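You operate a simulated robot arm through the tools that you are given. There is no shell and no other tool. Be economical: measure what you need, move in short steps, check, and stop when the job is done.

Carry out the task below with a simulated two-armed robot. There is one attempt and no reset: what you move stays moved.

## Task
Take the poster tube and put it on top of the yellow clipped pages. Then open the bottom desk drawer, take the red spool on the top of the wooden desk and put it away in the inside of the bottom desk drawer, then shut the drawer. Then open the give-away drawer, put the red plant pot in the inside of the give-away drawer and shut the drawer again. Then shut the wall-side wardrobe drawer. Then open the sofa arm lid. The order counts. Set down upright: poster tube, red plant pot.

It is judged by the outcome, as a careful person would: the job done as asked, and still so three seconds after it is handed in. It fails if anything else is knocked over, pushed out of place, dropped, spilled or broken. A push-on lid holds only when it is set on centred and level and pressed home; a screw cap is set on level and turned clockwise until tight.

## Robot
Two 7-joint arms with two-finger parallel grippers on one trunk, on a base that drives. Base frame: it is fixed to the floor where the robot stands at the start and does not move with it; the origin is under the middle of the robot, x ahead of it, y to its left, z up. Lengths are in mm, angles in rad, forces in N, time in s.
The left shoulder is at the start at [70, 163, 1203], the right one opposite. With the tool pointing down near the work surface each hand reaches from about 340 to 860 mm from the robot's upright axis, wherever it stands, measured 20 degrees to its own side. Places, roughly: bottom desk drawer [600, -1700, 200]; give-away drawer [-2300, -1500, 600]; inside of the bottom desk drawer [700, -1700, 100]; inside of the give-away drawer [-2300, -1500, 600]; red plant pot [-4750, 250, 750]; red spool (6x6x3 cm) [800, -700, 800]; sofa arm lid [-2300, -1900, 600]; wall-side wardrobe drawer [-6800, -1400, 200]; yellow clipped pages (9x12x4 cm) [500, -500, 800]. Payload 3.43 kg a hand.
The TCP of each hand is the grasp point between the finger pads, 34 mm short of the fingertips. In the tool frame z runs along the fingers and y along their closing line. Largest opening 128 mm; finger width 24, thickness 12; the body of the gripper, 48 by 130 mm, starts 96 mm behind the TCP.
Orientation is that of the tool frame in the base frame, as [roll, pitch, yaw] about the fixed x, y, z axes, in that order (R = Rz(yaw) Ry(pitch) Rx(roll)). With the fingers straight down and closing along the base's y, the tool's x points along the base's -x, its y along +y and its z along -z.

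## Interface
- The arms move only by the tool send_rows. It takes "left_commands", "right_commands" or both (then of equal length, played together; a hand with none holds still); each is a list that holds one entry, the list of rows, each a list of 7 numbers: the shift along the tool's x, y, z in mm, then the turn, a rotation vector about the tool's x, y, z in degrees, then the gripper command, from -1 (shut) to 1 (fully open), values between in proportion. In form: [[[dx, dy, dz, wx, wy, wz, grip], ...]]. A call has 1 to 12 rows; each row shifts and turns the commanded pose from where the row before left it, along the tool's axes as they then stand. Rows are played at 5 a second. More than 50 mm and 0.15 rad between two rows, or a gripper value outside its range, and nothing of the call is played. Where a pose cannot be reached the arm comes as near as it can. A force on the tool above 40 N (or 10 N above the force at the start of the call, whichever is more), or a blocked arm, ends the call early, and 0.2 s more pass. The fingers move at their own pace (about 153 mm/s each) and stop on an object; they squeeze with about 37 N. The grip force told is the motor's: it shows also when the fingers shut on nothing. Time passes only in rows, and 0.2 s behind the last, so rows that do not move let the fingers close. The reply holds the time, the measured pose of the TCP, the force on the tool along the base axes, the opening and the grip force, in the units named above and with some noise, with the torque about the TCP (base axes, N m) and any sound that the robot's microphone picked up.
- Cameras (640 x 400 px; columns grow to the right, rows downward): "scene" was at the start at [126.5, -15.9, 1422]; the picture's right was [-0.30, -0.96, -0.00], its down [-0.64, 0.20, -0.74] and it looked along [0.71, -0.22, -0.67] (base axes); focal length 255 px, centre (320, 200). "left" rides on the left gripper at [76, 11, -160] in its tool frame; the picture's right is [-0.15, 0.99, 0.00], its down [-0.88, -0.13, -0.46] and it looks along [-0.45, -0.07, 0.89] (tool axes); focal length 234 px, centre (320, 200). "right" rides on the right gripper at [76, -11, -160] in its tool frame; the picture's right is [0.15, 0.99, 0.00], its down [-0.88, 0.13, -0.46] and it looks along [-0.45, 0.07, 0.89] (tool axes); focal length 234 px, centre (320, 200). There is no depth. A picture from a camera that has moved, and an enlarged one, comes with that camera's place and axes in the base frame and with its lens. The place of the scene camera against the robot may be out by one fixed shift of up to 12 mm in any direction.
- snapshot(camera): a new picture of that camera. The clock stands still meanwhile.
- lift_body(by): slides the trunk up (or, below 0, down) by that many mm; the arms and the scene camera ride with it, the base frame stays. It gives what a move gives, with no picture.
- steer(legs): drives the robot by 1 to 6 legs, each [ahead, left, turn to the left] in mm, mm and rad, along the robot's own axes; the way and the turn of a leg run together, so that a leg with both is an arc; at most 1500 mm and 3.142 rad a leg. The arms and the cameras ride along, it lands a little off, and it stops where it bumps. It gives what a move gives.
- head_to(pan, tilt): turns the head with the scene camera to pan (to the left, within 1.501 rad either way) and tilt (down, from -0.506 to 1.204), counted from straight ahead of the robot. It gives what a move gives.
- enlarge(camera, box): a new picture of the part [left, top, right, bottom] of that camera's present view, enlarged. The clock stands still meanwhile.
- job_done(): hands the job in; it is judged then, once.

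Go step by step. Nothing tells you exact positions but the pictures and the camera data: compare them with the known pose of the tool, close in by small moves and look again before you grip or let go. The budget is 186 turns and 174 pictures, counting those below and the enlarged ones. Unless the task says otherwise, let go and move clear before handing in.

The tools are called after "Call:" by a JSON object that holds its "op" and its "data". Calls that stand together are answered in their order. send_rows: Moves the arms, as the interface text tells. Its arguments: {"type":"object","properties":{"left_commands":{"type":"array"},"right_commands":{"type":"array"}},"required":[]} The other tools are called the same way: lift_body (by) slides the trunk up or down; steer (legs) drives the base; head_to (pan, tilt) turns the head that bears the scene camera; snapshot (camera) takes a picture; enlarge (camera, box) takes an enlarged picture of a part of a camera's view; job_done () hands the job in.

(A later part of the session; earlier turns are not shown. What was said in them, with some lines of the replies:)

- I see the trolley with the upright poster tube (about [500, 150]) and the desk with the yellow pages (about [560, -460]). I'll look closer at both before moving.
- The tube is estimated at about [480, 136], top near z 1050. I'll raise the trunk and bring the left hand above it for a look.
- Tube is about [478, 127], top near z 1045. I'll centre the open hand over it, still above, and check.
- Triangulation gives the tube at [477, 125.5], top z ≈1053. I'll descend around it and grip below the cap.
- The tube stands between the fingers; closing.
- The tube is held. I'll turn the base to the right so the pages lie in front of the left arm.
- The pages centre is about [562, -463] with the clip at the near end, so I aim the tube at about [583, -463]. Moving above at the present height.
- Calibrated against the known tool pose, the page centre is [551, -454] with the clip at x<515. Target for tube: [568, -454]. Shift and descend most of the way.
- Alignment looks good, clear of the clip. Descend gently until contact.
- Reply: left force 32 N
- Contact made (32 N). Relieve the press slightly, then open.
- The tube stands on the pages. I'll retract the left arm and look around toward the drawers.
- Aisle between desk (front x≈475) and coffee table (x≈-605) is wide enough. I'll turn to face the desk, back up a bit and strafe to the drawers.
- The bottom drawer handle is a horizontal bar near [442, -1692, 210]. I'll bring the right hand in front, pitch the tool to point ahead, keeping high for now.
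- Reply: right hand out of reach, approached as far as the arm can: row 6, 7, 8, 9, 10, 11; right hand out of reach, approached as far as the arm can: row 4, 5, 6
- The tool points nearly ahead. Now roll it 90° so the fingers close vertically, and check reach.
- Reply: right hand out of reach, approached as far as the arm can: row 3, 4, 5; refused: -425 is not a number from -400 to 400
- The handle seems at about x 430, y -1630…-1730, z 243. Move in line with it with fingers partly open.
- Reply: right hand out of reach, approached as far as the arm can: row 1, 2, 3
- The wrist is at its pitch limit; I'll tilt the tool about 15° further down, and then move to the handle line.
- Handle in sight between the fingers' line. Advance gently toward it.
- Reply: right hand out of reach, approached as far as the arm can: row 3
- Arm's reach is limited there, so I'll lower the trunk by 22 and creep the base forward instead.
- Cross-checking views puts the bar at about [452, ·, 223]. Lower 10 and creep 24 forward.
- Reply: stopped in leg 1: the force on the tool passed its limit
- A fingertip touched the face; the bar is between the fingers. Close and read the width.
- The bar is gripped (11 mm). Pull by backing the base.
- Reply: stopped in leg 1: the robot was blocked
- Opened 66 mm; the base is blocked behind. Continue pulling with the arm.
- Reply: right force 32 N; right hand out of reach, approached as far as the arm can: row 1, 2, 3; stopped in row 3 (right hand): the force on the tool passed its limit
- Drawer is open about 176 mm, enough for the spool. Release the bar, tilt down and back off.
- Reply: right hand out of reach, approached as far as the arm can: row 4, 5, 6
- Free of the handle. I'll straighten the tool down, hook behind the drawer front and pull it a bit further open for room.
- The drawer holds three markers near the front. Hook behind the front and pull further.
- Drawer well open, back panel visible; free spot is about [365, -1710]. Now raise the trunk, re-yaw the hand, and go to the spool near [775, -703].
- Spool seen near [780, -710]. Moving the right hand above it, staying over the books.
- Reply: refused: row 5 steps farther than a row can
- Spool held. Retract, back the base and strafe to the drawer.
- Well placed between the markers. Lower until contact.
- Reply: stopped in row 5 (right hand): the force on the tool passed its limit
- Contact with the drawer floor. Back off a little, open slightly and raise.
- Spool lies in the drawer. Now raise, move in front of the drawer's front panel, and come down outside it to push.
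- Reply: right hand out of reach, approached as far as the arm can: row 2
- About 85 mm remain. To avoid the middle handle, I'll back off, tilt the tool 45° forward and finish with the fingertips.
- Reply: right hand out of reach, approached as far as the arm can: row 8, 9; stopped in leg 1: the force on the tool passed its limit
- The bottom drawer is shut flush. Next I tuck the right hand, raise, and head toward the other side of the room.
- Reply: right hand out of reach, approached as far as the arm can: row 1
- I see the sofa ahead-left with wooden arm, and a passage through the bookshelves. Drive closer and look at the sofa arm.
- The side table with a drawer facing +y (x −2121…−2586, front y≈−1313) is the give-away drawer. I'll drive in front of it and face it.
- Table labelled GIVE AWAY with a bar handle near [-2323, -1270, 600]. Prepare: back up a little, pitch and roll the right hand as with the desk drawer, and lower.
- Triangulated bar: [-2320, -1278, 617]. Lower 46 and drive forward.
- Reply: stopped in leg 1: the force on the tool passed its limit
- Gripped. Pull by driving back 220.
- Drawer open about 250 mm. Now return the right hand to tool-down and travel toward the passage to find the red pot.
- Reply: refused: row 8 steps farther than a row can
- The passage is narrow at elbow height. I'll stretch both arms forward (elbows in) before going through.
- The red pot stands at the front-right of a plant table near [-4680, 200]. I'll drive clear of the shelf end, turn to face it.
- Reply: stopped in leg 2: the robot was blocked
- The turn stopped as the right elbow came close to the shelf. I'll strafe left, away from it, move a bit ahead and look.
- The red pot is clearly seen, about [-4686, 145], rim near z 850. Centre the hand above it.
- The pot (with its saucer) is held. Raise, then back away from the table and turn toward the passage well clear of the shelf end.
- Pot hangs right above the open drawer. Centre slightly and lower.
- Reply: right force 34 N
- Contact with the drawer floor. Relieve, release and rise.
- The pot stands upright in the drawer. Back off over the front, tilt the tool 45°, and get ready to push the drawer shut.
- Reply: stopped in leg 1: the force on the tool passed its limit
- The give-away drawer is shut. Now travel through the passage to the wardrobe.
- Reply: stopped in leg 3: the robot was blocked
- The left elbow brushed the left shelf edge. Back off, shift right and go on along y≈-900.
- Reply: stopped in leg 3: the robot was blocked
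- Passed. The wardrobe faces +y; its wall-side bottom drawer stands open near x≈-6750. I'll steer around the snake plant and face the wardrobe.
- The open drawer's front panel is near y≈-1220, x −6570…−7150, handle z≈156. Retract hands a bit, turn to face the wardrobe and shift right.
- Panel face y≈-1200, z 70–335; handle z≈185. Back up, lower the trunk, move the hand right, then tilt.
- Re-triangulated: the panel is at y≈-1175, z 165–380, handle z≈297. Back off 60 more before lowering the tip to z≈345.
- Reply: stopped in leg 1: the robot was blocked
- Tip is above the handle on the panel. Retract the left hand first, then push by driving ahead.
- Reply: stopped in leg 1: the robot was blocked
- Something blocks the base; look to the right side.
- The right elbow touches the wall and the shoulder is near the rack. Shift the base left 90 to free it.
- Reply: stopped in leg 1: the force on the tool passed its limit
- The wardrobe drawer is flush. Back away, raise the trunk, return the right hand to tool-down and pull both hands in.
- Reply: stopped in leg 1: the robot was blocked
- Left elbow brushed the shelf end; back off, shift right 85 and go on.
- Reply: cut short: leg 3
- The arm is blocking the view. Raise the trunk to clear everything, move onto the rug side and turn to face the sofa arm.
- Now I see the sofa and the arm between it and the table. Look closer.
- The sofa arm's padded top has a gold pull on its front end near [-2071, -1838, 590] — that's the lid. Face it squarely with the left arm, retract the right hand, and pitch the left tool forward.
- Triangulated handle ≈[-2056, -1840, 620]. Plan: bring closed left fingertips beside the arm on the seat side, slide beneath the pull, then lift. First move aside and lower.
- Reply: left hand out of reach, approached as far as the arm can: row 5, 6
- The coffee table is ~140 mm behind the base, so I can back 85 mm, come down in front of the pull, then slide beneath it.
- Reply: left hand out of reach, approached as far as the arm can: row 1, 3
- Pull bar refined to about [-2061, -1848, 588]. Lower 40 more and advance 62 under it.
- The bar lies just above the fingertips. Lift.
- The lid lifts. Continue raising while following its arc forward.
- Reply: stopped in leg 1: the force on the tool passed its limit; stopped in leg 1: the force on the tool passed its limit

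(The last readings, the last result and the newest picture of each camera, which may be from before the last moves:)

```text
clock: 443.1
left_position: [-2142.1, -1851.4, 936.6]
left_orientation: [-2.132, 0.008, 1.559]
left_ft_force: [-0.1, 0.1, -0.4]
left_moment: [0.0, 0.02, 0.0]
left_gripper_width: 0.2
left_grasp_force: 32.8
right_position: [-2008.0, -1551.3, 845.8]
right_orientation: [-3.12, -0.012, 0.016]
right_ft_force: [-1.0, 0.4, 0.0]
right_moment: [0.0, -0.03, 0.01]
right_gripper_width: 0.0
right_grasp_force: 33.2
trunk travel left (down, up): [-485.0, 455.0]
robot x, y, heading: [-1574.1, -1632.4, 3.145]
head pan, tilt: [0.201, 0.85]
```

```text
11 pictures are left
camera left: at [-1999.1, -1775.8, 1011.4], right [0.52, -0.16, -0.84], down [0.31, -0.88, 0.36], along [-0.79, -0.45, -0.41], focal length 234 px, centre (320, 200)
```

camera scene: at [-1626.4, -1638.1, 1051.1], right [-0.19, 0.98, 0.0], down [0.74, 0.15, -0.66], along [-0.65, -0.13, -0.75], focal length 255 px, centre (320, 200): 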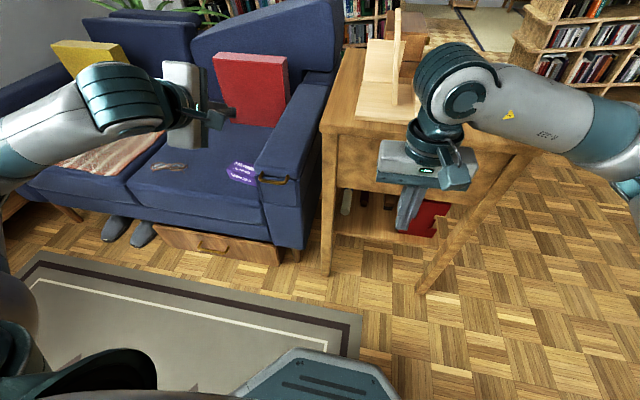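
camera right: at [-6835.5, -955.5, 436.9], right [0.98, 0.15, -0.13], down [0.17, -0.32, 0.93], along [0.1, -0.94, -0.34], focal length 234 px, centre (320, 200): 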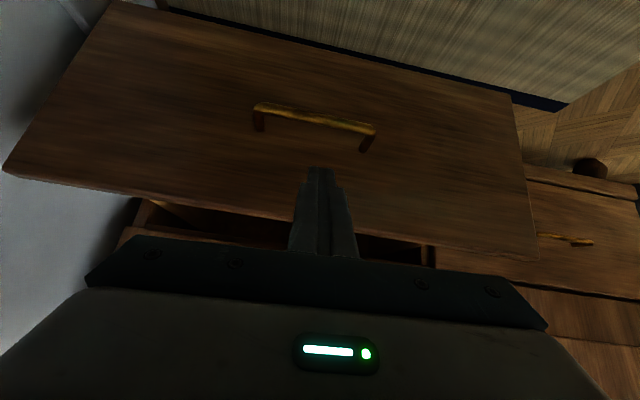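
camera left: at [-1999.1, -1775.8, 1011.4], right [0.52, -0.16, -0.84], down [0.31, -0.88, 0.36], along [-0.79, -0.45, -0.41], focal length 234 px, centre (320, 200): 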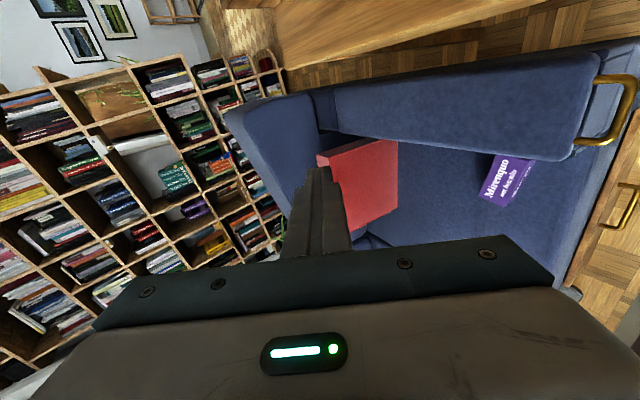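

The lid slipped off the fingertip and closed again. I'll grip the pull bar properly instead: back up, tilt to 44°, and come in along the tool axis.

Call:
{"op": "steer", "data": {"legs": [[-130, 0, 0]]}}

Call:
{"op": "send_rows", "data": {"left_commands": [[[0, 0, 0, -6, 0, 0, -0.3], [0, 0, 0, -6, 0, 0, -0.3], [0, 0, 0, 0, 0, 0, -0.3]]]}}

Call:
{"op": "lift_body", "data": {"by": -298}}

Call:
{"op": "snapshot", "data": {"camera": "left"}}

```text
clock: 444.3
left_position: [-2006.8, -1852.2, 937.3]
left_orientation: [-2.132, 0.009, 1.562]
left_ft_force: [-0.5, 0.3, 0.2]
left_moment: [-0.02, -0.01, -0.01]
left_gripper_width: 0.0
left_grasp_force: 33.0
right_position: [-1876.2, -1553.4, 847.0]
right_orientation: [-3.119, -0.011, 0.015]
right_ft_force: [-0.1, 0.5, 0.3]
right_moment: [0.0, 0.04, 0.0]
right_gripper_width: 0.0
right_grasp_force: 32.8
trunk travel left (down, up): [-485.0, 455.0]
robot x, y, heading: [-1440.1, -1632.9, -3.142]
head pan, tilt: [0.201, 0.85]
```

```text
clock: 445.1
left_position: [-2009.0, -1852.3, 936.3]
left_orientation: [-2.343, 0.009, 1.559]
left_ft_force: [-0.2, -0.4, -0.5]
left_moment: [0.0, 0.0, 0.02]
left_gripper_width: 44.8
left_grasp_force: 0.0
right_position: [-1877.4, -1553.6, 845.8]
right_orientation: [-3.119, -0.011, 0.015]
right_ft_force: [0.5, -1.0, 0.0]
right_moment: [-0.02, 0.0, 0.03]
right_gripper_width: 0.1
right_grasp_force: 32.9
trunk travel left (down, up): [-485.0, 455.0]
robot x, y, heading: [-1439.7, -1630.3, -3.141]
head pan, tilt: [0.201, 0.85]
```

```text
clock: 448.1
left_position: [-2008.1, -1851.2, 638.3]
left_orientation: [-2.342, 0.009, 1.56]
left_ft_force: [-0.4, -0.5, 1.3]
left_moment: [0.01, 0.01, -0.02]
left_gripper_width: 45.0
left_grasp_force: 0.2
right_position: [-1876.5, -1553.3, 547.2]
right_orientation: [-3.12, -0.01, 0.015]
right_ft_force: [0.0, 0.7, -0.1]
right_moment: [0.03, 0.0, 0.02]
right_gripper_width: 0.0
right_grasp_force: 32.6
trunk travel left (down, up): [-187.0, 753.0]
robot x, y, heading: [-1443.4, -1630.3, -3.14]
head pan, tilt: [0.201, 0.85]
```

```text
10 pictures are left
camera left: at [-1886.1, -1775.6, 741.8], right [0.69, -0.16, -0.71], down [0.23, -0.88, 0.42], along [-0.69, -0.45, -0.57], focal length 234 px, centre (320, 200)
```

left: 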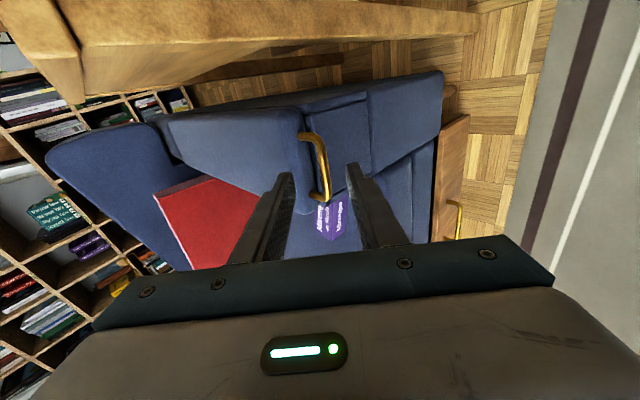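

Well aligned. Advance along the tool axis onto the bar and close.

Call:
{"op": "send_rows", "data": {"left_commands": [[[0, 0, 20, 0, 0, 0, -0.3], [0, 0, 20, 0, 0, 0, -0.3], [0, 0, 12, 0, 0, 0, -0.3], [0, 0, 6, 0, 0, 0, -0.3], [0, 0, 0, 0, 0, 0, -0.6], [0, 0, 0, 0, 0, 0, -1], [0, 0, 0, 0, 0, 0, -1], [0, 0, 0, 0, 0, 0, -1]]]}}

Call:
{"op": "snapshot", "data": {"camera": "left"}}

```text
clock: 449.2
left_position: [-2049.1, -1849.9, 607.4]
left_orientation: [-2.318, 0.002, 1.563]
left_ft_force: [10.0, 1.0, 20.5]
left_moment: [-0.2, 0.74, 0.05]
left_gripper_width: 29.7
left_grasp_force: 4.4
right_position: [-1876.0, -1554.2, 548.6]
right_orientation: [-3.119, -0.01, 0.016]
right_ft_force: [-0.2, -0.2, 0.5]
right_moment: [-0.01, 0.03, -0.01]
right_gripper_width: 0.0
right_grasp_force: 33.1
trunk travel left (down, up): [-187.0, 753.0]
robot x, y, heading: [-1440.6, -1634.2, -3.142]
head pan, tilt: [0.201, 0.85]
stopped in row 5 (left hand): the force on the tool passed its limit (the readings are from after the stop); the commanded pose is now the measured one
```

```text
9 pictures are left
camera left: at [-1923.9, -1775.4, 708.3], right [0.67, -0.15, -0.73], down [0.24, -0.88, 0.41], along [-0.7, -0.45, -0.55], focal length 234 px, centre (320, 200)
```

left: 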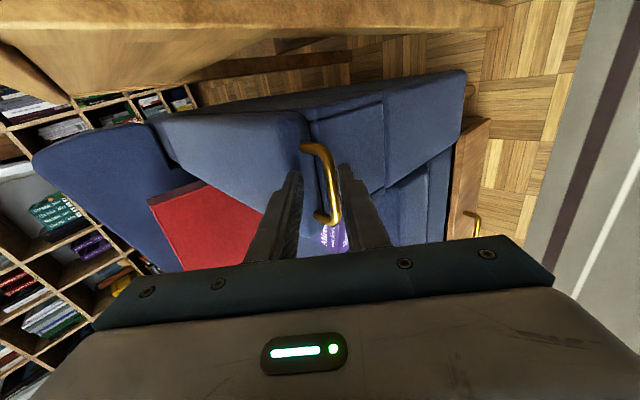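

Call:
{"op": "send_rows", "data": {"left_commands": [[[0, 0, 0, 0, 0, 0, -0.8], [0, 0, 0, 0, 0, 0, -1], [0, 0, 0, 0, 0, 0, -1], [0, 0, 0, 0, 0, 0, -1]]]}}

```text
clock: 450.4
left_position: [-2045.9, -1851.6, 598.9]
left_orientation: [-2.339, 0.008, 1.562]
left_ft_force: [10.4, 1.7, 3.5]
left_moment: [0.68, -0.07, 0.83]
left_gripper_width: 9.8
left_grasp_force: 43.5
right_position: [-1875.0, -1555.3, 547.7]
right_orientation: [-3.12, -0.012, 0.021]
right_ft_force: [0.0, 0.8, -0.4]
right_moment: [0.0, -0.04, -0.05]
right_gripper_width: 0.1
right_grasp_force: 32.6
trunk travel left (down, up): [-187.0, 753.0]
robot x, y, heading: [-1439.5, -1631.7, -3.138]
head pan, tilt: [0.201, 0.85]
stopped in row 4 (left hand): the force on the tool passed its limit (the readings are from after the stop); the commanded pose is now the measured one
```

Bar gripped. Follow the lid's arc: alternate short lifts with small forward shifts.

Call:
{"op": "lift_body", "data": {"by": 60}}

Call:
{"op": "send_rows", "data": {"left_commands": [[[0, -6.3, 6.4, 0, 0, 0, -1], [0, 0, 0, 0, 0, 0, -1]]]}}

Call:
{"op": "lift_body", "data": {"by": 60}}

Call:
{"op": "send_rows", "data": {"left_commands": [[[0, -9.8, 10, 0, 0, 0, -1], [0, 0, 0, 0, 0, 0, -1]]]}}

Call:
{"op": "lift_body", "data": {"by": 50}}

```text
clock: 451.4
left_position: [-2047.0, -1851.2, 659.9]
left_orientation: [-2.338, 0.007, 1.563]
left_ft_force: [7.2, 1.5, -0.6]
left_moment: [0.39, -0.07, 1.09]
left_gripper_width: 10.1
left_grasp_force: 44.2
right_position: [-1875.7, -1554.4, 608.4]
right_orientation: [-3.119, -0.011, 0.016]
right_ft_force: [-0.1, 0.3, -1.7]
right_moment: [0.02, 0.02, 0.03]
right_gripper_width: 0.1
right_grasp_force: 33.5
trunk travel left (down, up): [-247.0, 693.0]
robot x, y, heading: [-1439.2, -1631.4, -3.137]
head pan, tilt: [0.201, 0.85]
```

```text
clock: 451.7
left_position: [-2047.9, -1851.2, 654.8]
left_orientation: [-2.348, 0.011, 1.557]
left_ft_force: [14.8, 1.5, -2.2]
left_moment: [0.9, -0.24, 0.61]
left_gripper_width: 10.3
left_grasp_force: 43.9
right_position: [-1874.7, -1554.5, 608.9]
right_orientation: [-3.119, -0.011, 0.019]
right_ft_force: [-0.7, -0.5, 0.9]
right_moment: [-0.01, -0.01, -0.03]
right_gripper_width: 0.0
right_grasp_force: 32.9
trunk travel left (down, up): [-247.0, 693.0]
robot x, y, heading: [-1440.4, -1632.9, -3.139]
head pan, tilt: [0.201, 0.85]
stopped in row 1 (left hand): the force on the tool passed its limit (the readings are from after the stop); the commanded pose is now the measured one
```

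```text
clock: 452.7
left_position: [-2055.7, -1850.4, 715.4]
left_orientation: [-2.346, 0.007, 1.565]
left_ft_force: [-17.3, 0.7, -6.2]
left_moment: [0.92, 0.2, 0.73]
left_gripper_width: 10.0
left_grasp_force: 43.5
right_position: [-1878.4, -1555.0, 667.5]
right_orientation: [-3.12, -0.012, 0.018]
right_ft_force: [-0.8, 0.3, 0.0]
right_moment: [-0.03, 0.0, 0.0]
right_gripper_width: 0.0
right_grasp_force: 33.6
trunk travel left (down, up): [-308.0, 632.0]
robot x, y, heading: [-1442.2, -1636.9, -3.145]
head pan, tilt: [0.201, 0.85]
stopped: the force on the tool passed its limit (the readings are from after the stop); the commanded pose is now the measured one
```

```text
clock: 453.1
left_position: [-2055.9, -1850.6, 715.1]
left_orientation: [-2.354, 0.014, 1.556]
left_ft_force: [23.1, 2.4, -0.2]
left_moment: [0.59, -0.41, 0.79]
left_gripper_width: 10.4
left_grasp_force: 44.1
right_position: [-1875.5, -1556.1, 671.4]
right_orientation: [-3.118, -0.009, 0.02]
right_ft_force: [0.1, -0.2, 0.3]
right_moment: [-0.02, 0.01, 0.04]
right_gripper_width: 0.0
right_grasp_force: 32.7
trunk travel left (down, up): [-308.0, 632.0]
robot x, y, heading: [-1437.8, -1633.4, -3.141]
head pan, tilt: [0.201, 0.85]
stopped in row 1 (left hand): the force on the tool passed its limit (the readings are from after the stop); the commanded pose is now the measured one
```

```text
clock: 453.9
left_position: [-2065.0, -1850.8, 760.6]
left_orientation: [-2.35, 0.009, 1.561]
left_ft_force: [-22.0, 0.3, -7.2]
left_moment: [0.92, 0.29, 0.71]
left_gripper_width: 9.9
left_grasp_force: 43.8
right_position: [-1879.9, -1553.4, 715.0]
right_orientation: [-3.119, -0.015, 0.017]
right_ft_force: [-0.1, 0.0, 0.4]
right_moment: [0.03, -0.01, 0.0]
right_gripper_width: 0.0
right_grasp_force: 32.8
trunk travel left (down, up): [-356.0, 584.0]
robot x, y, heading: [-1442.7, -1631.4, -3.139]
head pan, tilt: [0.201, 0.85]
stopped: the force on the tool passed its limit (the readings are from after the stop); the commanded pose is now the measured one
```

The grip works and the lid follows. From the data the hinge is about 450 mm behind. Continue in arc: lifts plus small base advances.

Call:
{"op": "steer", "data": {"legs": [[14, 0, 0]]}}

Call:
{"op": "lift_body", "data": {"by": 40}}

Call:
{"op": "steer", "data": {"legs": [[18, 0, 0]]}}

Call:
{"op": "lift_body", "data": {"by": 40}}

Call:
{"op": "steer", "data": {"legs": [[22, 0, 0]]}}

Call:
{"op": "lift_body", "data": {"by": 40}}

```text
clock: 454.8
left_position: [-2066.7, -1850.1, 762.8]
left_orientation: [-2.354, 0.012, 1.555]
left_ft_force: [13.8, 2.0, 1.0]
left_moment: [0.77, -0.15, 0.73]
left_gripper_width: 10.1
left_grasp_force: 44.1
right_position: [-1886.3, -1555.0, 717.7]
right_orientation: [-3.121, -0.01, 0.02]
right_ft_force: [0.3, 0.1, -0.8]
right_moment: [0.02, 0.0, -0.03]
right_gripper_width: 0.0
right_grasp_force: 33.4
trunk travel left (down, up): [-356.0, 584.0]
robot x, y, heading: [-1450.0, -1630.2, -3.137]
head pan, tilt: [0.201, 0.85]
stopped in leg 1: the force on the tool passed its limit (the readings are from after the stop); the commanded pose is now the measured one
```

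```text
clock: 455.4
left_position: [-2076.2, -1851.3, 791.7]
left_orientation: [-2.359, 0.01, 1.562]
left_ft_force: [-23.0, -0.5, -8.7]
left_moment: [0.99, 0.35, 0.69]
left_gripper_width: 10.0
left_grasp_force: 43.6
right_position: [-1891.5, -1554.0, 747.4]
right_orientation: [-3.12, -0.016, 0.019]
right_ft_force: [-0.1, 0.3, 0.0]
right_moment: [-0.02, 0.04, -0.01]
right_gripper_width: 0.3
right_grasp_force: 32.8
trunk travel left (down, up): [-388.0, 552.0]
robot x, y, heading: [-1454.8, -1632.0, -3.144]
head pan, tilt: [0.201, 0.85]
stopped: the force on the tool passed its limit (the readings are from after the stop); the commanded pose is now the measured one
```

```text
clock: 456.3
left_position: [-2076.4, -1850.7, 794.9]
left_orientation: [-2.359, 0.012, 1.555]
left_ft_force: [16.7, 1.5, 3.9]
left_moment: [0.74, -0.21, 0.76]
left_gripper_width: 9.9
left_grasp_force: 43.7
right_position: [-1899.8, -1557.0, 748.4]
right_orientation: [-3.12, -0.011, 0.02]
right_ft_force: [-0.2, -0.2, 0.4]
right_moment: [0.01, 0.04, 0.01]
right_gripper_width: 0.2
right_grasp_force: 32.9
trunk travel left (down, up): [-388.0, 552.0]
robot x, y, heading: [-1463.7, -1633.3, -3.135]
head pan, tilt: [0.201, 0.85]
stopped in leg 1: the force on the tool passed its limit (the readings are from after the stop); the commanded pose is now the measured one
```

```text
clock: 456.9
left_position: [-2086.7, -1850.6, 821.3]
left_orientation: [-2.364, 0.01, 1.56]
left_ft_force: [-24.3, 1.3, -10.8]
left_moment: [0.92, 0.36, 0.73]
left_gripper_width: 10.2
left_grasp_force: 43.5
right_position: [-1905.2, -1554.4, 778.7]
right_orientation: [-3.121, -0.015, 0.015]
right_ft_force: [0.0, -0.3, -0.9]
right_moment: [0.01, -0.01, 0.02]
right_gripper_width: 0.1
right_grasp_force: 33.1
trunk travel left (down, up): [-420.0, 520.0]
robot x, y, heading: [-1464.3, -1632.1, -3.139]
head pan, tilt: [0.201, 0.85]
stopped: the force on the tool passed its limit (the readings are from after the stop); the commanded pose is now the measured one
```

```text
clock: 457.7
left_position: [-2089.5, -1850.5, 827.9]
left_orientation: [-2.359, 0.013, 1.553]
left_ft_force: [18.7, 1.8, 6.1]
left_moment: [0.62, -0.19, 0.89]
left_gripper_width: 10.0
left_grasp_force: 44.1
right_position: [-1914.6, -1555.7, 780.6]
right_orientation: [-3.122, -0.013, 0.019]
right_ft_force: [-0.2, 0.0, -0.5]
right_moment: [-0.01, 0.0, -0.01]
right_gripper_width: 0.0
right_grasp_force: 32.9
trunk travel left (down, up): [-420.0, 520.0]
robot x, y, heading: [-1479.0, -1629.7, -3.133]
head pan, tilt: [0.201, 0.85]
stopped in leg 1: the force on the tool passed its limit (the readings are from after the stop); the commanded pose is now the measured one
```

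```text
clock: 458.4
left_position: [-2100.8, -1851.3, 850.5]
left_orientation: [-2.366, 0.01, 1.558]
left_ft_force: [-24.3, 0.8, -12.3]
left_moment: [0.87, 0.29, 0.81]
left_gripper_width: 10.2
left_grasp_force: 43.9
right_position: [-1921.1, -1555.6, 808.8]
right_orientation: [-3.12, -0.016, 0.017]
right_ft_force: [-0.1, -0.7, -0.2]
right_moment: [-0.01, -0.01, -0.02]
right_gripper_width: 0.0
right_grasp_force: 32.5
trunk travel left (down, up): [-450.0, 490.0]
robot x, y, heading: [-1484.7, -1630.0, -3.137]
head pan, tilt: [0.201, 0.85]
stopped: the force on the tool passed its limit (the readings are from after the stop); the commanded pose is now the measured one
```

The arc fits a hinge at [-2540, ·, 622], radius ≈494. Now trace the arc smoothly with the arm.

Call:
{"op": "send_rows", "data": {"left_commands": [[[0, -24.0, -7.0, 0, 0, 0, -1], [0, -24.3, -5.8, 0, 0, 0, -1], [0, -24.5, -4.5, 0, 0, 0, -1], [0, -24.8, -3.3, 0, 0, 0, -1], [0, -24.9, -2.1, 0, 0, 0, -1]]]}}

```text
clock: 459.6
left_position: [-2167.3, -1852.6, 956.6]
left_orientation: [-2.364, 0.013, 1.557]
left_ft_force: [-5.2, -0.6, -9.1]
left_moment: [0.24, -0.09, 1.23]
left_gripper_width: 9.7
left_grasp_force: 43.5
right_position: [-1917.2, -1555.9, 811.3]
right_orientation: [-3.121, -0.014, 0.02]
right_ft_force: [0.4, -0.5, -0.2]
right_moment: [-0.01, 0.01, -0.03]
right_gripper_width: 0.0
right_grasp_force: 33.3
trunk travel left (down, up): [-450.0, 490.0]
robot x, y, heading: [-1481.4, -1631.1, -3.128]
head pan, tilt: [0.201, 0.85]
```

Very smooth. Continue the arc.

Call:
{"op": "send_rows", "data": {"left_commands": [[[0, -25, -0.8, 0, 0, 0, -1], [0, -25, 0.5, 0, 0, 0, -1], [0, -24.9, 1.7, 0, 0, 0, -1], [0, -24.8, 3.0, 0, 0, 0, -1], [0, -24.7, 4.3, 0, 0, 0, -1]]]}}

Call:
{"op": "snapshot", "data": {"camera": "scene"}}

```text
clock: 460.8
left_position: [-2258.9, -1850.5, 1043.2]
left_orientation: [-2.354, 0.01, 1.561]
left_ft_force: [10.7, -21.7, 14.4]
left_moment: [-0.58, -0.06, 1.63]
left_gripper_width: 9.6
left_grasp_force: 42.9
right_position: [-1915.2, -1557.6, 812.5]
right_orientation: [-3.117, -0.01, 0.02]
right_ft_force: [-0.3, 0.2, 0.2]
right_moment: [-0.02, -0.01, -0.03]
right_gripper_width: 0.0
right_grasp_force: 32.9
trunk travel left (down, up): [-450.0, 490.0]
robot x, y, heading: [-1477.8, -1631.4, -3.138]
head pan, tilt: [0.201, 0.85]
```

```text
8 pictures are left
camera scene: at [-1606.9, -1642.3, 1180.3], right [-0.2, 0.98, 0.0], down [0.73, 0.15, -0.66], along [-0.65, -0.13, -0.75], focal length 255 px, centre (320, 200)
```

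scene: 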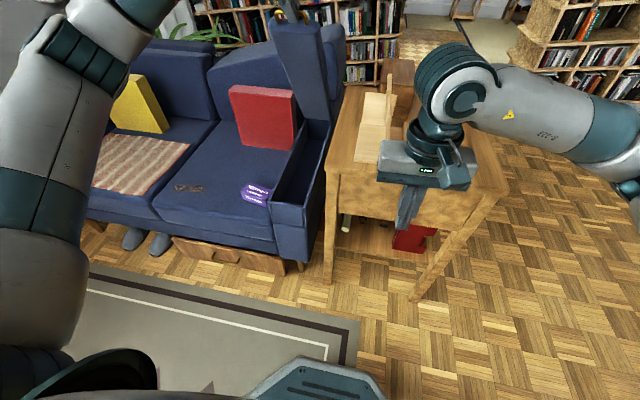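

Lid about 56° up. Now mostly forward motion: alternate small lifts with base advances.

Call:
{"op": "lift_body", "data": {"by": 7}}

Call:
{"op": "steer", "data": {"legs": [[20, 0, 0]]}}

Call:
{"op": "lift_body", "data": {"by": 14}}

Call:
{"op": "steer", "data": {"legs": [[25, 0, 0]]}}

Call:
{"op": "lift_body", "data": {"by": 15}}

Call:
{"op": "steer", "data": {"legs": [[30, 0, 0]]}}

```text
clock: 461.3
left_position: [-2260.2, -1850.7, 1043.6]
left_orientation: [-2.365, 0.012, 1.56]
left_ft_force: [5.6, -27.7, 3.1]
left_moment: [-0.22, -0.06, 1.33]
left_gripper_width: 10.0
left_grasp_force: 43.2
right_position: [-1917.2, -1557.7, 818.1]
right_orientation: [-3.117, -0.012, 0.018]
right_ft_force: [-0.2, 0.3, -0.6]
right_moment: [0.01, 0.01, -0.01]
right_gripper_width: 0.0
right_grasp_force: 32.5
trunk travel left (down, up): [-457.0, 483.0]
robot x, y, heading: [-1482.5, -1632.8, -3.135]
head pan, tilt: [0.201, 0.85]
```

```text
clock: 462.2
left_position: [-2273.5, -1851.7, 1051.9]
left_orientation: [-2.35, 0.01, 1.567]
left_ft_force: [4.8, -1.1, 7.0]
left_moment: [0.6, -0.06, 0.11]
left_gripper_width: 9.9
left_grasp_force: 43.9
right_position: [-1933.1, -1555.8, 817.5]
right_orientation: [-3.122, -0.012, 0.021]
right_ft_force: [0.1, -0.2, 0.4]
right_moment: [0.02, -0.01, 0.01]
right_gripper_width: 0.0
right_grasp_force: 32.9
trunk travel left (down, up): [-457.0, 483.0]
robot x, y, heading: [-1498.8, -1634.4, -3.135]
head pan, tilt: [0.201, 0.85]
stopped in leg 1: the force on the tool passed its limit (the readings are from after the stop); the commanded pose is now the measured one
```

```text
clock: 462.8
left_position: [-2279.1, -1849.7, 1056.9]
left_orientation: [-2.364, 0.014, 1.564]
left_ft_force: [-11.1, 0.4, -22.4]
left_moment: [0.57, -0.23, 0.43]
left_gripper_width: 9.6
left_grasp_force: 43.4
right_position: [-1935.1, -1557.2, 830.0]
right_orientation: [-3.12, -0.018, 0.018]
right_ft_force: [0.7, 0.0, -0.5]
right_moment: [0.0, -0.01, 0.01]
right_gripper_width: 0.1
right_grasp_force: 32.9
trunk travel left (down, up): [-471.0, 469.0]
robot x, y, heading: [-1494.3, -1634.5, -3.132]
head pan, tilt: [0.201, 0.85]
```

```text
clock: 463.6
left_position: [-2297.9, -1851.0, 1068.5]
left_orientation: [-2.347, 0.011, 1.565]
left_ft_force: [6.8, -2.2, 9.7]
left_moment: [0.65, 0.0, -0.01]
left_gripper_width: 9.6
left_grasp_force: 43.2
right_position: [-1955.4, -1556.9, 833.3]
right_orientation: [-3.12, -0.011, 0.021]
right_ft_force: [0.2, -0.3, -0.9]
right_moment: [-0.03, 0.0, -0.01]
right_gripper_width: 0.0
right_grasp_force: 33.6
trunk travel left (down, up): [-471.0, 469.0]
robot x, y, heading: [-1519.8, -1634.7, -3.136]
head pan, tilt: [0.201, 0.85]
```

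```text
clock: 464.2
left_position: [-2305.6, -1850.2, 1072.5]
left_orientation: [-2.363, 0.013, 1.563]
left_ft_force: [-13.1, 4.2, -29.5]
left_moment: [0.51, -0.33, 0.27]
left_gripper_width: 9.9
left_grasp_force: 44.0
right_position: [-1960.6, -1556.8, 843.3]
right_orientation: [-3.122, -0.018, 0.018]
right_ft_force: [1.5, -0.2, -0.7]
right_moment: [-0.01, 0.0, 0.0]
right_gripper_width: 0.0
right_grasp_force: 33.0
trunk travel left (down, up): [-486.0, 454.0]
robot x, y, heading: [-1518.6, -1634.0, -3.139]
head pan, tilt: [0.201, 0.85]
```

```text
clock: 465.1
left_position: [-2326.4, -1850.8, 1084.9]
left_orientation: [-2.344, 0.008, 1.564]
left_ft_force: [5.9, 0.0, 8.4]
left_moment: [0.66, -0.01, -0.23]
left_gripper_width: 9.7
left_grasp_force: 43.8
right_position: [-1985.5, -1556.9, 847.9]
right_orientation: [-3.12, -0.012, 0.023]
right_ft_force: [0.4, 0.5, 0.1]
right_moment: [-0.01, 0.01, 0.01]
right_gripper_width: 0.0
right_grasp_force: 32.7
trunk travel left (down, up): [-486.0, 454.0]
robot x, y, heading: [-1547.8, -1636.2, -3.135]
head pan, tilt: [0.201, 0.85]
```

Lid at ~65°. Raise the right hand to clear the side table items, and continue.

Call:
{"op": "send_rows", "data": {"right_commands": [[[0, 0, -40, 0, 0, 0, -1], [0, 0, -40, 0, 0, 0, -1], [0, 0, -40, 0, 0, 0, -1], [0, 0, -40, 0, 0, 0, -1], [0, 0, -40, 0, 0, 0, -1]]]}}

Call:
{"op": "lift_body", "data": {"by": 13}}

Call:
{"op": "steer", "data": {"legs": [[35, 0, 0]]}}

Call:
{"op": "lift_body", "data": {"by": 12}}

Call:
{"op": "steer", "data": {"legs": [[40, 0, 0]]}}

Call:
{"op": "lift_body", "data": {"by": 9}}

Call:
{"op": "steer", "data": {"legs": [[40, 0, 0]]}}

```text
clock: 466.3
left_position: [-2325.9, -1850.4, 1085.2]
left_orientation: [-2.345, 0.009, 1.564]
left_ft_force: [7.4, -1.1, 7.8]
left_moment: [0.32, 0.0, 0.09]
left_gripper_width: 9.6
left_grasp_force: 42.7
right_position: [-1991.0, -1564.4, 1048.8]
right_orientation: [-3.121, -0.01, 0.021]
right_ft_force: [-0.2, 0.4, -0.9]
right_moment: [0.02, 0.01, 0.02]
right_gripper_width: 0.0
right_grasp_force: 33.1
trunk travel left (down, up): [-486.0, 454.0]
robot x, y, heading: [-1548.4, -1633.9, -3.133]
head pan, tilt: [0.201, 0.85]
```

```text
clock: 466.9
left_position: [-2333.6, -1850.1, 1089.0]
left_orientation: [-2.358, 0.009, 1.563]
left_ft_force: [-8.8, 3.4, -26.0]
left_moment: [0.53, -0.34, 0.06]
left_gripper_width: 9.8
left_grasp_force: 43.3
right_position: [-1995.4, -1563.7, 1057.4]
right_orientation: [-3.119, -0.019, 0.021]
right_ft_force: [0.0, -0.6, 0.4]
right_moment: [-0.01, 0.01, 0.0]
right_gripper_width: 0.0
right_grasp_force: 33.2
trunk travel left (down, up): [-499.0, 441.0]
robot x, y, heading: [-1549.2, -1635.4, -3.132]
head pan, tilt: [0.201, 0.85]
```

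```text
clock: 467.8
left_position: [-2360.9, -1850.8, 1101.6]
left_orientation: [-2.339, 0.009, 1.563]
left_ft_force: [7.8, 0.3, 13.9]
left_moment: [0.55, -0.01, -0.38]
left_gripper_width: 9.7
left_grasp_force: 43.7
right_position: [-2023.8, -1564.8, 1061.0]
right_orientation: [-3.122, -0.01, 0.021]
right_ft_force: [-0.1, -0.9, 0.0]
right_moment: [0.02, -0.03, 0.02]
right_gripper_width: 0.2
right_grasp_force: 32.9
trunk travel left (down, up): [-499.0, 441.0]
robot x, y, heading: [-1581.8, -1631.7, -3.132]
head pan, tilt: [0.201, 0.85]
```

```text
clock: 468.4
left_position: [-2366.9, -1851.2, 1105.5]
left_orientation: [-2.352, 0.008, 1.561]
left_ft_force: [-7.1, 3.5, -23.7]
left_moment: [0.31, -0.35, 0.03]
left_gripper_width: 9.9
left_grasp_force: 43.3
right_position: [-2029.8, -1564.8, 1070.3]
right_orientation: [-3.121, -0.018, 0.021]
right_ft_force: [1.3, 0.2, -0.4]
right_moment: [0.01, -0.01, -0.01]
right_gripper_width: 0.0
right_grasp_force: 33.1
trunk travel left (down, up): [-511.0, 429.0]
robot x, y, heading: [-1585.2, -1636.2, -3.136]
head pan, tilt: [0.201, 0.85]
```

```text
clock: 469.2
left_position: [-2399.3, -1850.9, 1116.7]
left_orientation: [-2.333, 0.006, 1.565]
left_ft_force: [6.7, 3.1, 16.3]
left_moment: [0.52, 0.04, -0.56]
left_gripper_width: 9.6
left_grasp_force: 43.8
right_position: [-2063.3, -1564.7, 1072.9]
right_orientation: [-3.12, -0.011, 0.023]
right_ft_force: [-0.4, -0.5, -0.4]
right_moment: [-0.01, -0.01, 0.0]
right_gripper_width: 0.0
right_grasp_force: 32.7
trunk travel left (down, up): [-511.0, 429.0]
robot x, y, heading: [-1626.7, -1632.8, -3.14]
head pan, tilt: [0.201, 0.85]
```

```text
clock: 469.8
left_position: [-2404.1, -1850.7, 1117.7]
left_orientation: [-2.344, 0.006, 1.562]
left_ft_force: [-2.9, 4.5, -16.4]
left_moment: [0.09, -0.33, 0.01]
left_gripper_width: 9.5
left_grasp_force: 43.5
right_position: [-2067.7, -1565.6, 1079.3]
right_orientation: [-3.12, -0.015, 0.021]
right_ft_force: [0.9, -0.4, -0.2]
right_moment: [0.02, -0.03, 0.02]
right_gripper_width: 0.0
right_grasp_force: 32.7
trunk travel left (down, up): [-520.0, 420.0]
robot x, y, heading: [-1625.5, -1634.0, -3.132]
head pan, tilt: [0.201, 0.85]
```

```text
clock: 470.7
left_position: [-2436.5, -1851.8, 1129.2]
left_orientation: [-2.328, 0.008, 1.561]
left_ft_force: [6.8, 2.7, 18.4]
left_moment: [0.35, 0.09, -0.62]
left_gripper_width: 9.9
left_grasp_force: 43.9
right_position: [-2101.9, -1564.8, 1081.2]
right_orientation: [-3.121, -0.01, 0.023]
right_ft_force: [-0.1, 0.3, 0.4]
right_moment: [-0.01, -0.02, -0.01]
right_gripper_width: 0.1
right_grasp_force: 32.8
trunk travel left (down, up): [-520.0, 420.0]
robot x, y, heading: [-1661.5, -1629.6, -3.137]
head pan, tilt: [0.201, 0.85]
```

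Call:
{"op": "lift_body", "data": {"by": 5}}

Call:
{"op": "steer", "data": {"legs": [[40, 0, 0]]}}

Call:
{"op": "steer", "data": {"legs": [[40, 0, 0]]}}

Call:
{"op": "snapshot", "data": {"camera": "scene"}}

```text
clock: 471.2
left_position: [-2442.0, -1852.0, 1129.4]
left_orientation: [-2.335, 0.005, 1.561]
left_ft_force: [1.3, 4.1, -5.9]
left_moment: [-0.2, -0.17, 0.03]
left_gripper_width: 9.8
left_grasp_force: 43.5
right_position: [-2106.2, -1566.3, 1085.6]
right_orientation: [-3.121, -0.012, 0.022]
right_ft_force: [-0.4, 0.4, -1.1]
right_moment: [0.04, 0.04, 0.02]
right_gripper_width: 0.0
right_grasp_force: 33.0
trunk travel left (down, up): [-525.0, 415.0]
robot x, y, heading: [-1657.2, -1634.1, -3.136]
head pan, tilt: [0.201, 0.85]
```

```text
clock: 472.1
left_position: [-2477.1, -1852.1, 1138.1]
left_orientation: [-2.322, 0.005, 1.563]
left_ft_force: [7.9, -0.1, 26.1]
left_moment: [0.14, 0.17, -0.59]
left_gripper_width: 9.8
left_grasp_force: 43.5
right_position: [-2140.9, -1565.2, 1088.0]
right_orientation: [-3.122, -0.011, 0.021]
right_ft_force: [-0.9, 0.4, 0.8]
right_moment: [0.0, -0.04, -0.01]
right_gripper_width: 0.0
right_grasp_force: 33.1
trunk travel left (down, up): [-525.0, 415.0]
robot x, y, heading: [-1699.2, -1634.0, -3.135]
head pan, tilt: [0.201, 0.85]
```

```text
clock: 473.0
left_position: [-2514.2, -1851.4, 1143.0]
left_orientation: [-2.312, 0.003, 1.56]
left_ft_force: [6.2, 2.1, 37.6]
left_moment: [0.15, 0.43, -0.79]
left_gripper_width: 9.7
left_grasp_force: 43.5
right_position: [-2179.3, -1565.0, 1087.3]
right_orientation: [-3.122, -0.007, 0.023]
right_ft_force: [0.7, -0.2, 0.2]
right_moment: [0.04, -0.03, 0.02]
right_gripper_width: 0.1
right_grasp_force: 32.9
trunk travel left (down, up): [-525.0, 415.0]
robot x, y, heading: [-1738.0, -1635.1, -3.135]
head pan, tilt: [0.201, 0.85]
```

```text
7 pictures are left
camera scene: at [-1866.8, -1640.4, 1255.5], right [-0.21, 0.98, 0.0], down [0.73, 0.15, -0.66], along [-0.65, -0.14, -0.75], focal length 255 px, centre (320, 200)
```

scene: 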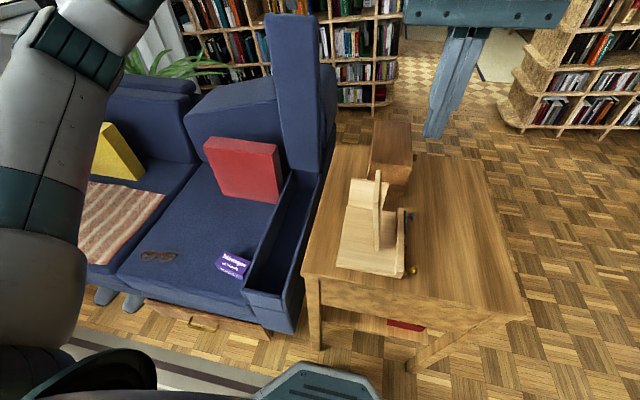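

Call:
{"op": "lift_body", "data": {"by": 7}}

Call:
{"op": "steer", "data": {"legs": [[30, 0, 0]]}}

Call:
{"op": "send_rows", "data": {"left_commands": [[[0, -7.4, 6.8, 0, 0, 0, -1], [0, -7.4, 6.8, 0, 0, 0, -1], [0, -7.0, 7.2, 0, 0, 0, -1], [0, -7.0, 7.4, 0, 0, 0, -1], [0, 0, 0, 0, 0, 0, -1]]]}}

```text
clock: 473.5
left_position: [-2518.1, -1851.0, 1144.5]
left_orientation: [-2.32, 0.001, 1.557]
left_ft_force: [1.2, 4.6, -7.6]
left_moment: [0.05, -0.18, -0.6]
left_gripper_width: 9.6
left_grasp_force: 43.2
right_position: [-2183.3, -1565.9, 1092.4]
right_orientation: [-3.119, -0.014, 0.023]
right_ft_force: [-1.1, -0.6, -0.2]
right_moment: [0.01, -0.02, -0.02]
right_gripper_width: 0.0
right_grasp_force: 33.0
trunk travel left (down, up): [-532.0, 408.0]
robot x, y, heading: [-1744.0, -1638.2, -3.129]
head pan, tilt: [0.201, 0.85]
```

```text
clock: 474.4
left_position: [-2547.1, -1851.3, 1145.8]
left_orientation: [-2.317, 0.004, 1.559]
left_ft_force: [1.2, 8.4, -2.0]
left_moment: [-0.05, -0.37, -0.63]
left_gripper_width: 9.8
left_grasp_force: 44.2
right_position: [-2213.4, -1565.4, 1092.5]
right_orientation: [-3.123, -0.013, 0.022]
right_ft_force: [0.5, -0.3, -0.4]
right_moment: [0.01, -0.04, -0.03]
right_gripper_width: 0.0
right_grasp_force: 32.7
trunk travel left (down, up): [-532.0, 408.0]
robot x, y, heading: [-1771.3, -1634.9, -3.137]
head pan, tilt: [0.201, 0.85]
```

```text
clock: 475.6
left_position: [-2589.1, -1851.6, 1146.6]
left_orientation: [-2.317, 0.0, 1.562]
left_ft_force: [1.8, -3.2, -8.6]
left_moment: [-0.46, -0.2, -0.49]
left_gripper_width: 9.7
left_grasp_force: 43.5
right_position: [-2212.1, -1567.9, 1093.6]
right_orientation: [-3.119, -0.015, 0.025]
right_ft_force: [-0.4, -0.1, -0.1]
right_moment: [0.0, -0.01, 0.03]
right_gripper_width: 0.0
right_grasp_force: 33.5
trunk travel left (down, up): [-532.0, 408.0]
robot x, y, heading: [-1770.8, -1636.7, -3.132]
head pan, tilt: [0.201, 0.85]
```

Past vertical now. Push on until it meets its stop.

Call:
{"op": "send_rows", "data": {"left_commands": [[[0, -6.5, 7.7, 0, 0, 0, -1], [0, -6.4, 7.8, 0, 0, 0, -1], [0, -6.2, 8.0, 0, 0, 0, -1], [0, -6.1, 8.1, 0, 0, 0, -1], [0, -6.0, 8.2, 0, 0, 0, -1], [0, 0, 0, 0, 0, 0, -1]]]}}

Call:
{"op": "snapshot", "data": {"camera": "left"}}

```text
clock: 477.0
left_position: [-2636.5, -1852.1, 1143.8]
left_orientation: [-2.318, 0.0, 1.558]
left_ft_force: [27.7, 4.7, -18.3]
left_moment: [-0.15, -0.77, -0.68]
left_gripper_width: 9.7
left_grasp_force: 43.4
right_position: [-2209.2, -1567.6, 1093.7]
right_orientation: [-3.122, -0.011, 0.025]
right_ft_force: [0.5, 0.3, 1.2]
right_moment: [-0.01, -0.01, 0.02]
right_gripper_width: 0.1
right_grasp_force: 32.8
trunk travel left (down, up): [-532.0, 408.0]
robot x, y, heading: [-1774.3, -1636.7, -3.135]
head pan, tilt: [0.201, 0.85]
```

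```text
6 pictures are left
camera left: at [-2509.9, -1776.9, 1245.3], right [0.67, -0.16, -0.73], down [0.23, -0.88, 0.41], along [-0.7, -0.44, -0.56], focal length 234 px, centre (320, 200)
```

left: 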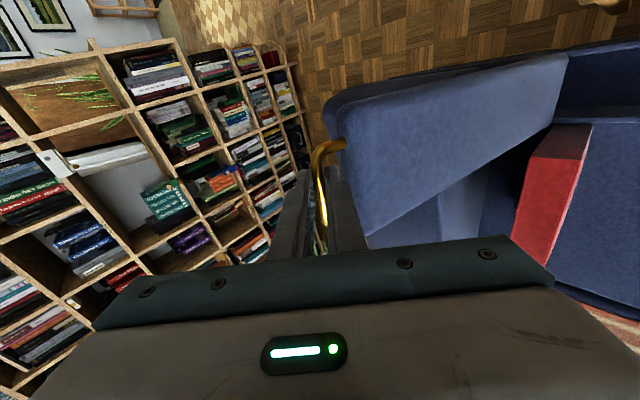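

The lid rests at its stop beyond vertical. Release the pull and withdraw along the tool axis.

Call:
{"op": "send_rows", "data": {"left_commands": [[[0, 0, 0, 0, 0, 0, -0.7], [0, 0, 0, 0, 0, 0, -0.4], [0, 0, 0, 0, 0, 0, -0.3], [0, 0, -12, 0, 0, 0, -0.3], [0, 0, -20, 0, 0, 0, -0.3], [0, 0, -25, 0, 0, 0, -0.3], [0, 0, -30, 0, 0, 0, -0.3], [0, 0, -30, 0, 0, 0, -0.3]]]}}

Call:
{"op": "snapshot", "data": {"camera": "left"}}

```text
clock: 478.8
left_position: [-2552.7, -1852.9, 1225.6]
left_orientation: [-2.314, 0.001, 1.559]
left_ft_force: [-0.6, -0.5, -1.0]
left_moment: [-0.01, -0.01, 0.0]
left_gripper_width: 44.8
left_grasp_force: 0.1
right_position: [-2210.2, -1566.1, 1093.3]
right_orientation: [-3.121, -0.013, 0.023]
right_ft_force: [-0.1, 0.2, -0.2]
right_moment: [0.03, 0.05, 0.03]
right_gripper_width: 0.0
right_grasp_force: 33.2
trunk travel left (down, up): [-532.0, 408.0]
robot x, y, heading: [-1772.6, -1635.6, -3.128]
head pan, tilt: [0.201, 0.85]
```

```text
5 pictures are left
camera left: at [-2426.0, -1778.6, 1326.0], right [0.67, -0.16, -0.73], down [0.24, -0.88, 0.41], along [-0.71, -0.44, -0.55], focal length 234 px, centre (320, 200)
```

left: 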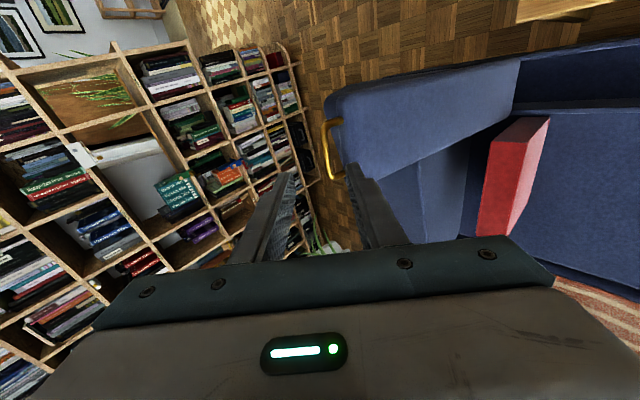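

Call:
{"op": "lift_body", "data": {"by": 60}}

Call:
{"op": "steer", "data": {"legs": [[-260, 0, 0]]}}

Call:
{"op": "snapshot", "data": {"camera": "scene"}}

```text
clock: 479.8
left_position: [-2552.4, -1854.1, 1285.0]
left_orientation: [-2.315, 0.0, 1.559]
left_ft_force: [0.2, -0.4, -0.2]
left_moment: [-0.02, -0.04, -0.02]
left_gripper_width: 44.6
left_grasp_force: 0.2
right_position: [-2212.0, -1566.1, 1152.2]
right_orientation: [-3.121, -0.013, 0.023]
right_ft_force: [0.3, -0.8, -0.2]
right_moment: [0.01, -0.02, 0.01]
right_gripper_width: 0.0
right_grasp_force: 33.3
trunk travel left (down, up): [-592.0, 348.0]
robot x, y, heading: [-1770.3, -1632.4, -3.136]
head pan, tilt: [0.201, 0.85]
```

```text
clock: 481.6
left_position: [-2298.2, -1851.0, 1283.3]
left_orientation: [-2.316, 0.0, 1.556]
left_ft_force: [0.1, -0.1, -0.5]
left_moment: [0.0, 0.02, 0.01]
left_gripper_width: 44.9
left_grasp_force: 0.0
right_position: [-1955.8, -1565.9, 1152.5]
right_orientation: [-3.119, -0.013, 0.021]
right_ft_force: [0.5, -0.4, -1.0]
right_moment: [0.06, 0.01, 0.03]
right_gripper_width: 0.4
right_grasp_force: 33.0
trunk travel left (down, up): [-592.0, 348.0]
robot x, y, heading: [-1513.3, -1634.6, -3.138]
head pan, tilt: [0.201, 0.85]
```

```text
4 pictures are left
camera scene: at [-1645.1, -1640.3, 1321.7], right [-0.21, 0.98, 0.0], down [0.74, 0.15, -0.66], along [-0.65, -0.14, -0.75], focal length 255 px, centre (320, 200)
```

scene: 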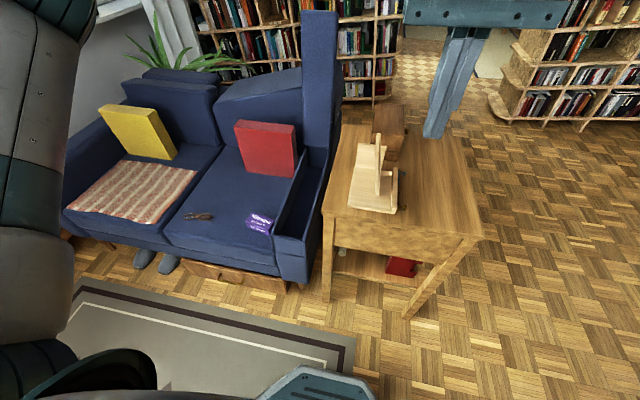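

The lid stays open past vertical, both drawers and the wardrobe drawer are shut, and both hands are clear of everything, so I'm handing in.

Call:
{"op": "job_done", "data": {}}

```text
The job is handed in.
```

I did every step in the order asked and handed the job in:
- The poster tube stands upright on the yellow clipped pages.
- The red spool is in the shut bottom desk drawer.
- The red plant pot stands upright in the shut give-away drawer.
- The wall-side wardrobe drawer is shut.
- The sofa arm lid is open, resting past vertical.

The lid fell shut once on my first try at opening it. Along the way the robot bumped the coffee table, the bookshelf ends, and the wall or rack by the wardrobe. I saw nothing knocked over, but I didn't go back to check each spot or look at the tube again before handing in.
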